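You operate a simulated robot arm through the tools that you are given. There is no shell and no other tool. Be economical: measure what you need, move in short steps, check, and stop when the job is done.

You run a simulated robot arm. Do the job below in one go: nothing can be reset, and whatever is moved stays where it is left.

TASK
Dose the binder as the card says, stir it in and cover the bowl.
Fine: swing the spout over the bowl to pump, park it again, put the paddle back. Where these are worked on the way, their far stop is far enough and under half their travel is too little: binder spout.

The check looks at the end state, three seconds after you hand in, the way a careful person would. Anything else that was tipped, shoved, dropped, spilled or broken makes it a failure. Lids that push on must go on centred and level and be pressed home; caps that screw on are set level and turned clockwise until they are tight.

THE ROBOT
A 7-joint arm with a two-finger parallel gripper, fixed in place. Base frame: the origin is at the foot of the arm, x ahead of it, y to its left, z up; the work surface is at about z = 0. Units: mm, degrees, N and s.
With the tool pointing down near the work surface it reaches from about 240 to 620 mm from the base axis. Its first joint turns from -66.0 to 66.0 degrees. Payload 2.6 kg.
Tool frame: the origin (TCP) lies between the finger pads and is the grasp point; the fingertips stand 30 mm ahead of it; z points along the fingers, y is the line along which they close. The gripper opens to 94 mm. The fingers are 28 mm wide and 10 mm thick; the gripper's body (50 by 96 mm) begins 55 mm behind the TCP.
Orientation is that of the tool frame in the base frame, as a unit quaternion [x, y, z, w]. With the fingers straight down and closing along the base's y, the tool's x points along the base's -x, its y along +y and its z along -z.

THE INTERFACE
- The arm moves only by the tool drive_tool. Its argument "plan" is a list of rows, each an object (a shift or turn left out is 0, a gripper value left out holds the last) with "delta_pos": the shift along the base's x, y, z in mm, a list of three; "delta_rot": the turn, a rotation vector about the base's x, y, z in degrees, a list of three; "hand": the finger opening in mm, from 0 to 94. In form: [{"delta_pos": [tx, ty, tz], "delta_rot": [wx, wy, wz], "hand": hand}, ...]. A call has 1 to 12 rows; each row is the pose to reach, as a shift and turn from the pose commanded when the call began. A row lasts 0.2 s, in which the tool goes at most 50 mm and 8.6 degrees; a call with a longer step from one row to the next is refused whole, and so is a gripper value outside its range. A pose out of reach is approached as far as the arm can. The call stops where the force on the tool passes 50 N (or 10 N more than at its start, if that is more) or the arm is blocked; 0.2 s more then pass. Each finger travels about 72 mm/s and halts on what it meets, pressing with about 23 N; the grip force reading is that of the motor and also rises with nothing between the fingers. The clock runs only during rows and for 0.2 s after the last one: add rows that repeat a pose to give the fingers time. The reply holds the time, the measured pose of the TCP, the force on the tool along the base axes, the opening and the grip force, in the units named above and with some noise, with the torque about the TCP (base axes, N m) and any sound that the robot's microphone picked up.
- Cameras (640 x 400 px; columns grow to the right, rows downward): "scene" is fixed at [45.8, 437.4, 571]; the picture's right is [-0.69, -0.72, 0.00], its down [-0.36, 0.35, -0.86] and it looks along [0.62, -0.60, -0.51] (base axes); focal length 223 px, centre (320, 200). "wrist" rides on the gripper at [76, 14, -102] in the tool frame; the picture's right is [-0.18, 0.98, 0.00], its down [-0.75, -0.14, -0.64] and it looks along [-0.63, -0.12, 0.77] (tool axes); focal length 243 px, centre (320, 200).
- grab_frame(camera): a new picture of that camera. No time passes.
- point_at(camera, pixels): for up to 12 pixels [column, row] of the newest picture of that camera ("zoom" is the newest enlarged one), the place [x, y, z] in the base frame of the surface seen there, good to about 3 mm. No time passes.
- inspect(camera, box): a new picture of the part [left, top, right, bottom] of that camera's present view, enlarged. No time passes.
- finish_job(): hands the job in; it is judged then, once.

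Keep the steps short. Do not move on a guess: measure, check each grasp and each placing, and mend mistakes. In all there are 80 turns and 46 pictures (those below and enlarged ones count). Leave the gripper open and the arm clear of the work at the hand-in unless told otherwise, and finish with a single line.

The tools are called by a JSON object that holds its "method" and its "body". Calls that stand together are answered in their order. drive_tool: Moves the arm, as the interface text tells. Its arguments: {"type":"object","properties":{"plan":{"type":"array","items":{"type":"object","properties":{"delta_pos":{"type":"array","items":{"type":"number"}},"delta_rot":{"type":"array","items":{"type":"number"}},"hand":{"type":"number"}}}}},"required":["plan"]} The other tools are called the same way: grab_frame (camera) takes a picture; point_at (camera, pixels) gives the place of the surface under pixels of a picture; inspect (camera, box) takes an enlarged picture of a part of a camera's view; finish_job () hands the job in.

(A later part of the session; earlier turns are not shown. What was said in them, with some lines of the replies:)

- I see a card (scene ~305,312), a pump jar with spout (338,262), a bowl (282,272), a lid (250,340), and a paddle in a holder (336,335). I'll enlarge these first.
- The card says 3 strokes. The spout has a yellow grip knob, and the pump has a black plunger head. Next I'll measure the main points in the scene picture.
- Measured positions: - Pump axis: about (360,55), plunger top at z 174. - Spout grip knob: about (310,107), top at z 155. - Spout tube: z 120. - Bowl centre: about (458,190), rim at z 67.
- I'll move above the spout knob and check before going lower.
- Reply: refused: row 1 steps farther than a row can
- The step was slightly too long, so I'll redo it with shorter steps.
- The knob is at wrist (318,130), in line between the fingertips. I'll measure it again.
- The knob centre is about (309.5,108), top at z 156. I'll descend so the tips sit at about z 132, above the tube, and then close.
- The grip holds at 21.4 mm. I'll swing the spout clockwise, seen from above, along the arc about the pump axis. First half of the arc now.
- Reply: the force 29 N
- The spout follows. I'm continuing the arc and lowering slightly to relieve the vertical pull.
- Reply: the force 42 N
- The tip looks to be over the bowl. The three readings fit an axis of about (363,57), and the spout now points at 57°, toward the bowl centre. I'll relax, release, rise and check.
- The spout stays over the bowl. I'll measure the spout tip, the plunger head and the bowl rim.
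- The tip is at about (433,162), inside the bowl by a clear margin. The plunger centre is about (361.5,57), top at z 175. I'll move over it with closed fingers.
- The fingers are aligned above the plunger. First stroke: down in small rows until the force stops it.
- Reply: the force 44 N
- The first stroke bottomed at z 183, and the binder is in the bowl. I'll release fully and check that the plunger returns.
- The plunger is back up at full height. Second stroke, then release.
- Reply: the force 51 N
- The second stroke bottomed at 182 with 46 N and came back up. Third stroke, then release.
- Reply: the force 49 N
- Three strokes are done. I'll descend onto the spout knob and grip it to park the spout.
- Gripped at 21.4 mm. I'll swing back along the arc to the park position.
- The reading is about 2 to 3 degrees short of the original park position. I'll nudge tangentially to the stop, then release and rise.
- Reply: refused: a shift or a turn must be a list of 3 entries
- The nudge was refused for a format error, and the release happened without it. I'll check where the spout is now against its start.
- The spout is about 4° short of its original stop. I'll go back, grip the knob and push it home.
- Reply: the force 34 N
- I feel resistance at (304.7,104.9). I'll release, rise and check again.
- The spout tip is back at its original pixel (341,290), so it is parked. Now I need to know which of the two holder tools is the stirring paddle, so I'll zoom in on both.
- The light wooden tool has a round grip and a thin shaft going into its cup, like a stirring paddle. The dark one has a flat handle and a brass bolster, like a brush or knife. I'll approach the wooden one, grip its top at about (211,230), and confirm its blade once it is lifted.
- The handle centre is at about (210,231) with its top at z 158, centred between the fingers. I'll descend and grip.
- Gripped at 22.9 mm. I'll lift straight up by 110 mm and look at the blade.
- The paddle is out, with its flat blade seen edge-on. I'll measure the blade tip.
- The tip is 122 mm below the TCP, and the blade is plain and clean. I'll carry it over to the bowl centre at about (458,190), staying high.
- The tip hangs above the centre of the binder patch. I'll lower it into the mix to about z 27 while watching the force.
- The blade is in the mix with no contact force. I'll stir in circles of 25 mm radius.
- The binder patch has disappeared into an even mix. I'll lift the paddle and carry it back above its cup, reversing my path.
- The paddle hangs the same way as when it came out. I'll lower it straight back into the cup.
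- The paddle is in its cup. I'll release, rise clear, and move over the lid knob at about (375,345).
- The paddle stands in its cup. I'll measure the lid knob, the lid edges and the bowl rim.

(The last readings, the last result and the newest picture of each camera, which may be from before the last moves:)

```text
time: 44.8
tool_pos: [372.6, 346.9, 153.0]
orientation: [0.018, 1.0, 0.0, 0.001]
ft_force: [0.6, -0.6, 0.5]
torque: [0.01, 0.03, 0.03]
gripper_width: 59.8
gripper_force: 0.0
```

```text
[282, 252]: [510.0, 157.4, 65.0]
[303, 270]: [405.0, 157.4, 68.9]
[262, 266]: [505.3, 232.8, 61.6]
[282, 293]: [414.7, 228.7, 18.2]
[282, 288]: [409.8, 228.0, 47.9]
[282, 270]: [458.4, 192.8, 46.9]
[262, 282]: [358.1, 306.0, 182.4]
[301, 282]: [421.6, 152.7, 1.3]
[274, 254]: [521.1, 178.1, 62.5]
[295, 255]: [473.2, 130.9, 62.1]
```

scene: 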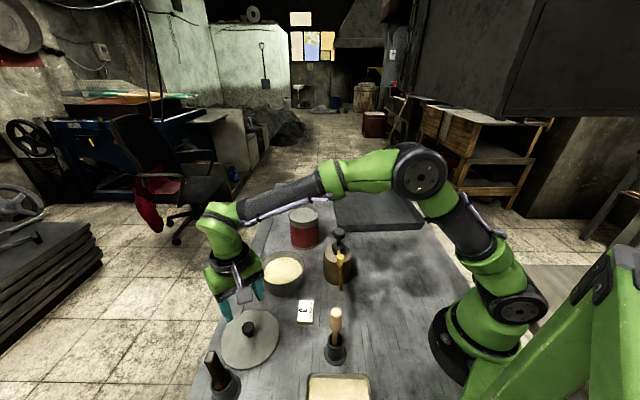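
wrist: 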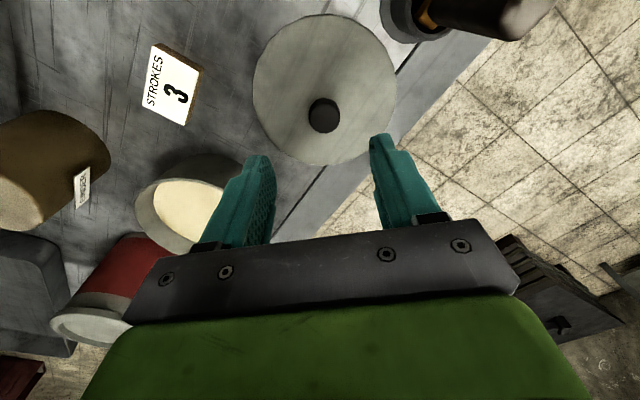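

The lid centre is about (376,351.5), radius 66. The knob is at (375.5,351), top at z 50. The bowl centre is about (459,191), rim radius 62. I'll descend on the knob and grip it.

{"method": "drive_tool", "body": {"plan": [{"delta_pos": [2.5, 4, -40]}, {"delta_pos": [2.5, 4, -80]}, {"delta_pos": [2.5, 4, -106]}, {"delta_pos": [2.5, 4, -106], "hand": 30}, {"delta_pos": [2.5, 4, -106], "hand": 10}, {"delta_pos": [2.5, 4, -106], "hand": 10}, {"delta_pos": [2.5, 4, -106], "hand": 10}]}}

{"method": "drive_tool", "body": {"plan": [{"delta_pos": [0, 0, 15]}, {"delta_pos": [0, 0, 40]}, {"delta_pos": [0, 0, 80]}, {"delta_pos": [0, 0, 110]}, {"delta_pos": [0, 0, 110]}]}}

{"method": "inspect", "body": {"camera": "scene", "box": [180, 220, 340, 360]}}

```text
time: 46.4
tool_pos: [376.7, 350.4, 46.8]
orientation: [0.017, 1.0, 0.0, 0.0]
ft_force: [0.0, -0.3, 0.0]
torque: [-0.01, 0.0, 0.0]
gripper_width: 26.5
gripper_force: 23.0
```

```text
time: 47.6
tool_pos: [375.2, 349.3, 155.3]
orientation: [0.017, 1.0, 0.0, 0.0]
ft_force: [0.4, 0.2, -1.4]
torque: [0.0, 0.02, -0.02]
gripper_width: 26.7
gripper_force: 22.9
```

```text
2.86 times, centred on (260, 290) of scene
```

zoom: 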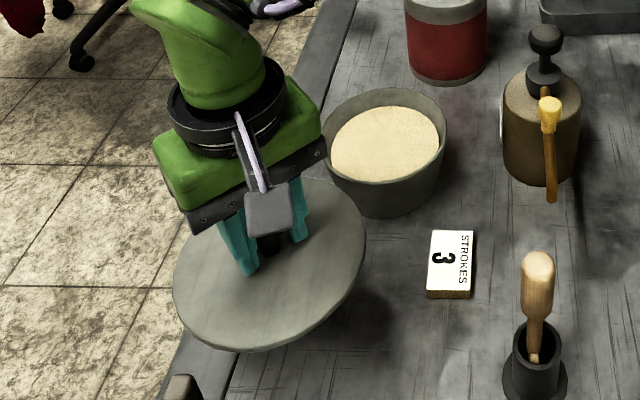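

The lid is held and looks level. I'll check the lid plane and its centre, and measure the bowl rim again.

{"method": "point_at", "body": {"camera": "zoom", "pixels": [[178, 282], [360, 230], [240, 344], [310, 325], [345, 195], [190, 320], [350, 270], [325, 125], [445, 130], [400, 91], [360, 103], [436, 108]]}}

```text
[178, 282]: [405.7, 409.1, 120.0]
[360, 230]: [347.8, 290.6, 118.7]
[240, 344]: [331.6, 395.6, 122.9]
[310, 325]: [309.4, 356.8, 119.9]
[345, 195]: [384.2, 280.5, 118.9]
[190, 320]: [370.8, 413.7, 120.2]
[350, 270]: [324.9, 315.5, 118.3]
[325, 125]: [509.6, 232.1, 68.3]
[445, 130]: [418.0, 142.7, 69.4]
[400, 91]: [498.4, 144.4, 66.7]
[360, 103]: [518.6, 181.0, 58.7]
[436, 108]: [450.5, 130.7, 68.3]
```

The lid is level, with its top 35 mm below the TCP. Before carrying it, I'll check the can's clearance beside the bowl.

{"method": "point_at", "body": {"camera": "scene", "pixels": [[291, 216], [318, 216], [304, 209], [304, 221], [304, 230], [304, 245], [339, 231], [328, 255]]}}

```text
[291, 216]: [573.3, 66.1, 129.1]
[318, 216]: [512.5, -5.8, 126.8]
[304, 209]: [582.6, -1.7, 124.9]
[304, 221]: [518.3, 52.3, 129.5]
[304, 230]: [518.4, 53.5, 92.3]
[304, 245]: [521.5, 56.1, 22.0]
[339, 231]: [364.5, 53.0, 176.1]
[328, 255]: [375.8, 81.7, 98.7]
```

The can at (545,28) and the pump are both well clear. I'll carry the lid over the bowl.

{"method": "drive_tool", "body": {"plan": [{"delta_pos": [17, -32, 5]}, {"delta_pos": [34, -64, 5]}, {"delta_pos": [51, -96, 5]}, {"delta_pos": [68, -128, 5]}, {"delta_pos": [84, -159, 5]}, {"delta_pos": [84, -159, -20]}, {"delta_pos": [84, -159, -25]}, {"delta_pos": [84, -159, -25]}]}}

{"method": "inspect", "body": {"camera": "scene", "box": [220, 200, 348, 300]}}

{"method": "inspect", "body": {"camera": "wrist", "box": [160, 0, 480, 200]}}

```text
time: 49.4
tool_pos: [460.5, 189.1, 129.6]
orientation: [0.017, 1.0, 0.0, 0.0]
ft_force: [0.9, 0.2, -0.8]
torque: [-0.01, 0.0, 0.02]
gripper_width: 26.5
gripper_force: 22.3
```

```text
4.00 times, centred on (284, 250) of scene
```

zoom: 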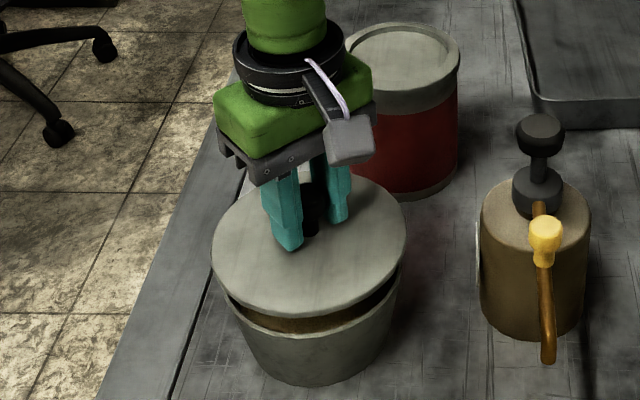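

```text
2.00 times, centred on (320, 100) of wrist
```

zoom: 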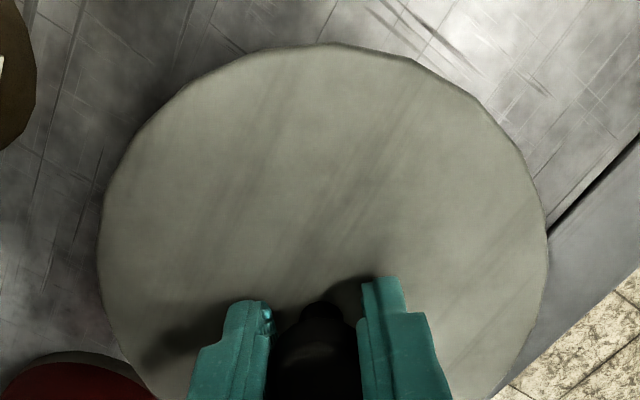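

The lid hovers above the rim and looks centred. I'll check with points on the lid edge and on the bowl rim just below it.

{"method": "grab_frame", "body": {"camera": "scene"}}

{"method": "point_at", "body": {"camera": "zoom", "pixels": [[110, 180], [545, 240], [330, 50], [170, 110], [480, 110], [104, 240], [530, 320], [120, 330], [420, 75], [230, 70]]}}

{"method": "point_at", "body": {"camera": "scene", "pixels": [[261, 274], [264, 279], [270, 283], [276, 285], [282, 286], [288, 285], [294, 282], [299, 278], [303, 272], [258, 250], [304, 248], [282, 278]]}}

```text
6 pictures are left
```

scene: 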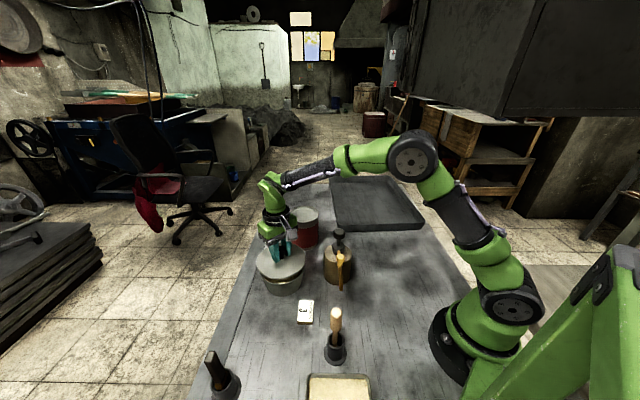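

```text
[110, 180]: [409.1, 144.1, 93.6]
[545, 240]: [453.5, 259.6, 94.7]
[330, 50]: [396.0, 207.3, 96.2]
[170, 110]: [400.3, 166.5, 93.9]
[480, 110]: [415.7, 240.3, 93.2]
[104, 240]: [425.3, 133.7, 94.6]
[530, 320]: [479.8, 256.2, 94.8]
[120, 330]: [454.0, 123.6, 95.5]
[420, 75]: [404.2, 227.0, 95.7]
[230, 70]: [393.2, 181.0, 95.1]
```

```text
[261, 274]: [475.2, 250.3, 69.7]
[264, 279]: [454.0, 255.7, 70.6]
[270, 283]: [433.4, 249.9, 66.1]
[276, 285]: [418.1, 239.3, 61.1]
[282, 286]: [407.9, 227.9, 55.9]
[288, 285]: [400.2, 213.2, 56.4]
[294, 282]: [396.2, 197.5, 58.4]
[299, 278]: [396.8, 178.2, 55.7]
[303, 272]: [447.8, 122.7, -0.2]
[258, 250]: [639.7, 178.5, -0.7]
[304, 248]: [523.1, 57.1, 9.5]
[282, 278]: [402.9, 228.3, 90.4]
```

The lid centre fits (460,191) and the bowl fits (459,191.2), so they agree within about 1 mm. I'll lower slowly until contact.

{"method": "drive_tool", "body": {"plan": [{"delta_pos": [-0.7, 0, -6]}, {"delta_pos": [-0.7, 0, -11]}, {"delta_pos": [-0.7, 0, -14]}, {"delta_pos": [-0.7, 0, -17]}, {"delta_pos": [-0.7, 0, -20]}, {"delta_pos": [-0.7, 0, -20]}]}}

```text
time: 50.8
tool_pos: [461.5, 187.8, 111.0]
orientation: [0.017, 1.0, 0.0, 0.001]
ft_force: [0.5, 1.2, -0.3]
torque: [0.02, 0.0, 0.01]
gripper_width: 27.0
gripper_force: 23.0
```

There is no contact yet at z 111. I'll go on down gently.

{"method": "drive_tool", "body": {"plan": [{"delta_pos": [0, 0, -2]}, {"delta_pos": [0, 0, -4]}, {"delta_pos": [0, 0, -6]}, {"delta_pos": [0, 0, -8]}, {"delta_pos": [0, 0, -10]}, {"delta_pos": [0, 0, -12]}]}}

{"method": "inspect", "body": {"camera": "scene", "box": [220, 200, 348, 300]}}

```text
time: 52.0
tool_pos: [460.8, 188.6, 105.9]
orientation: [0.019, 1.0, 0.001, 0.004]
ft_force: [-1.6, 0.0, 2.8]
torque: [-0.12, 0.0, -0.06]
gripper_width: 26.9
gripper_force: 23.0
stopped in row 5: the force on the tool passed its limit at 53 N (the readings are from after the stop); the commanded pose is now the measured one
```

```text
4.00 times, centred on (284, 250) of scene
```

zoom: 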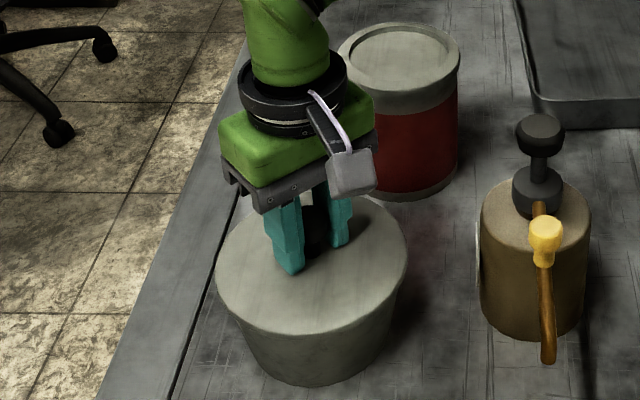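

The push stopped at 53 N with the lid flush and level on the rim. I'll press once more to see whether it moves any further.

{"method": "drive_tool", "body": {"plan": [{"delta_pos": [0, 0, -2]}, {"delta_pos": [0, 0, -4]}, {"delta_pos": [0, 0, -6]}, {"delta_pos": [0, 0, -8]}]}}

{"method": "point_at", "body": {"camera": "scene", "pixels": [[262, 266], [303, 260], [282, 276], [270, 278], [297, 272], [299, 252], [280, 279]]}}

```text
time: 52.7
tool_pos: [462.8, 189.7, 105.1]
orientation: [0.02, 1.0, 0.004, 0.003]
ft_force: [-1.8, -1.3, 2.3]
torque: [-0.19, -0.08, -0.08]
gripper_width: 26.7
gripper_force: 22.8
stopped in row 3: the force on the tool passed its limit at 55 N (the readings are from after the stop); the commanded pose is now the measured one
```

```text
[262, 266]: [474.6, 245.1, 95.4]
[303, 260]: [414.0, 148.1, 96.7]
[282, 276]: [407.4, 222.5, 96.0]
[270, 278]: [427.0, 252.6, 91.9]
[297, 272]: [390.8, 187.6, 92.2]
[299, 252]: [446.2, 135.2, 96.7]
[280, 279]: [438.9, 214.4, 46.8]
```

It moved no further under 55 N. I'll release, rise, close the fingers above the knob, and look.

{"method": "drive_tool", "body": {"plan": [{"delta_pos": [0, 0, 0], "hand": 50}, {"delta_pos": [0, 0, 0], "hand": 60}, {"delta_pos": [0, 0, 30], "hand": 60}, {"delta_pos": [0, 0, 60], "hand": 60}, {"delta_pos": [-1, 1, 60], "hand": 0}, {"delta_pos": [-1, 1, 60], "hand": 0}, {"delta_pos": [-1, 1, 60], "hand": 0}]}}

{"method": "inspect", "body": {"camera": "scene", "box": [220, 200, 348, 300]}}

{"method": "point_at", "body": {"camera": "zoom", "pixels": [[222, 270], [403, 250], [310, 328], [250, 310], [375, 305], [310, 260], [330, 235], [395, 225], [320, 215]]}}

```text
time: 54.3
tool_pos: [462.2, 189.1, 166.3]
orientation: [0.02, 1.0, 0.003, 0.004]
ft_force: [-0.7, -0.4, -0.1]
torque: [0.05, 0.04, 0.0]
gripper_width: 0.0
gripper_force: 23.0
```

```text
4.00 times, centred on (284, 250) of scene
```

zoom: 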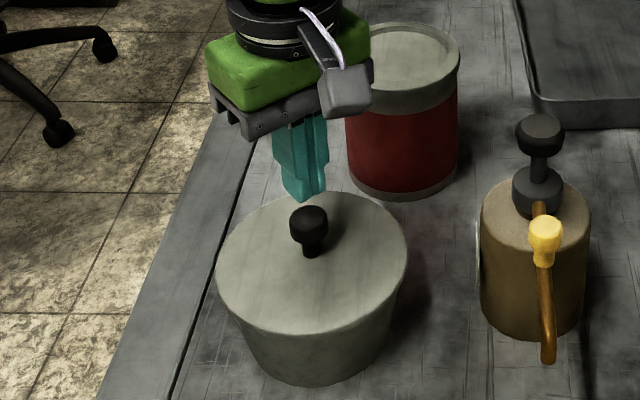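

```text
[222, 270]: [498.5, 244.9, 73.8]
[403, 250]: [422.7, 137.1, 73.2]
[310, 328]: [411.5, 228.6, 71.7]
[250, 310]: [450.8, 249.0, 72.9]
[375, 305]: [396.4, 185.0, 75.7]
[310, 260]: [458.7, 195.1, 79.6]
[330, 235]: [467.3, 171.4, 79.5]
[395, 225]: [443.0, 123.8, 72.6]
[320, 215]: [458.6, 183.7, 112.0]
```

The lid is level and centred on the bowl, with its edge at z 72 to 75. I'll finish with one central press on the knob using closed fingers.

{"method": "drive_tool", "body": {"plan": [{"delta_pos": [-1.5, 1.5, -15]}, {"delta_pos": [-1.5, 1.5, -21]}, {"delta_pos": [-1.5, 1.5, -24]}, {"delta_pos": [-1.5, 1.5, -27]}, {"delta_pos": [-1.5, 1.5, -30]}, {"delta_pos": [-1.5, 1.5, -33]}, {"delta_pos": [-1.5, 1.5, -36]}]}}

{"method": "drive_tool", "body": {"plan": [{"delta_pos": [0, 0, 20]}, {"delta_pos": [0, 0, 60], "hand": 30}, {"delta_pos": [-10, 0, 105], "hand": 60}, {"delta_pos": [-40, 0, 140], "hand": 80}, {"delta_pos": [-80, 0, 165], "hand": 90}, {"delta_pos": [-120, 0, 190], "hand": 90}, {"delta_pos": [-120, 0, 190], "hand": 90}]}}

{"method": "grab_frame", "body": {"camera": "scene"}}

{"method": "inspect", "body": {"camera": "scene", "box": [204, 220, 374, 370]}}

```text
time: 55.5
tool_pos: [460.4, 191.4, 142.4]
orientation: [0.022, 1.0, 0.005, 0.007]
ft_force: [-1.9, -1.3, 4.9]
torque: [-0.07, 0.15, -0.01]
gripper_width: 0.0
gripper_force: 22.7
stopped in row 6: the force on the tool passed its limit at 56 N (the readings are from after the stop); the commanded pose is now the measured one
```

```text
time: 57.1
tool_pos: [340.5, 189.9, 332.4]
orientation: [0.022, 1.0, 0.005, 0.007]
ft_force: [0.9, 0.3, 0.6]
torque: [-0.03, 0.02, 0.0]
gripper_width: 90.1
gripper_force: 0.1
```

```text
3 pictures are left
```

scene: 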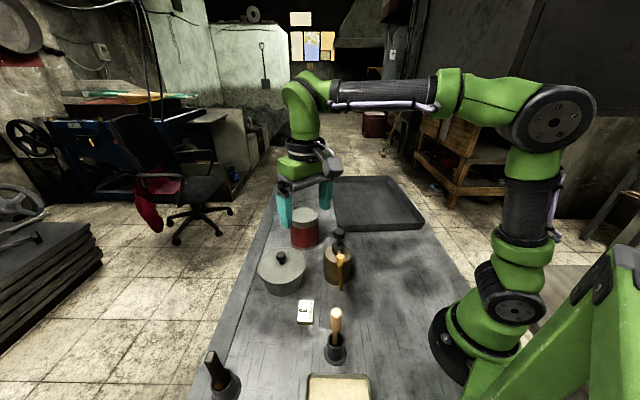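

```text
2.67 times, centred on (289, 295) of scene
```

zoom: 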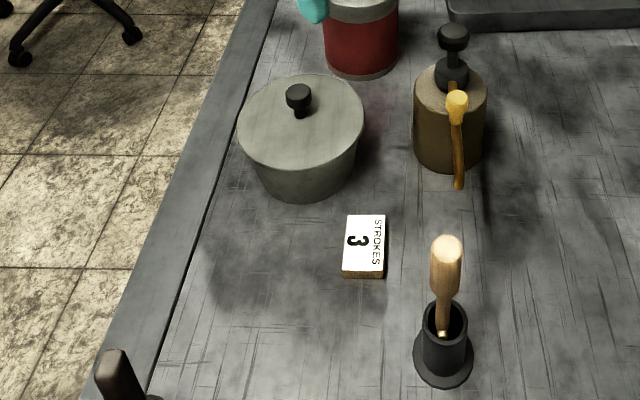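

The lid is on, the spout is parked, the paddle is in its cup and the gripper is open and clear. One last levelness check on the lid.

{"method": "point_at", "body": {"camera": "zoom", "pixels": [[250, 110], [345, 95], [270, 150], [330, 150], [300, 162], [280, 84], [320, 80], [458, 185]]}}

```text
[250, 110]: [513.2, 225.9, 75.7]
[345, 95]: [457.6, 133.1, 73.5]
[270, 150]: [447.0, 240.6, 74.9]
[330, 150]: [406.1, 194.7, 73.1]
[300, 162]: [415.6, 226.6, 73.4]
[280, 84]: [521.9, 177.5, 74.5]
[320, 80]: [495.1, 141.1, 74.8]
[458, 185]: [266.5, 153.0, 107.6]
```

The lid is level, at z 73 to 76 all round, and the spout tip is back at its start. Handing in.

{"method": "finish_job", "body": {}}

```text
The job is handed in.
```

I dosed the binder with 3 strokes as the card says, parked the spout, stirred the binder in, put the paddle back in its cup, and pressed the lid onto the bowl level and centred.
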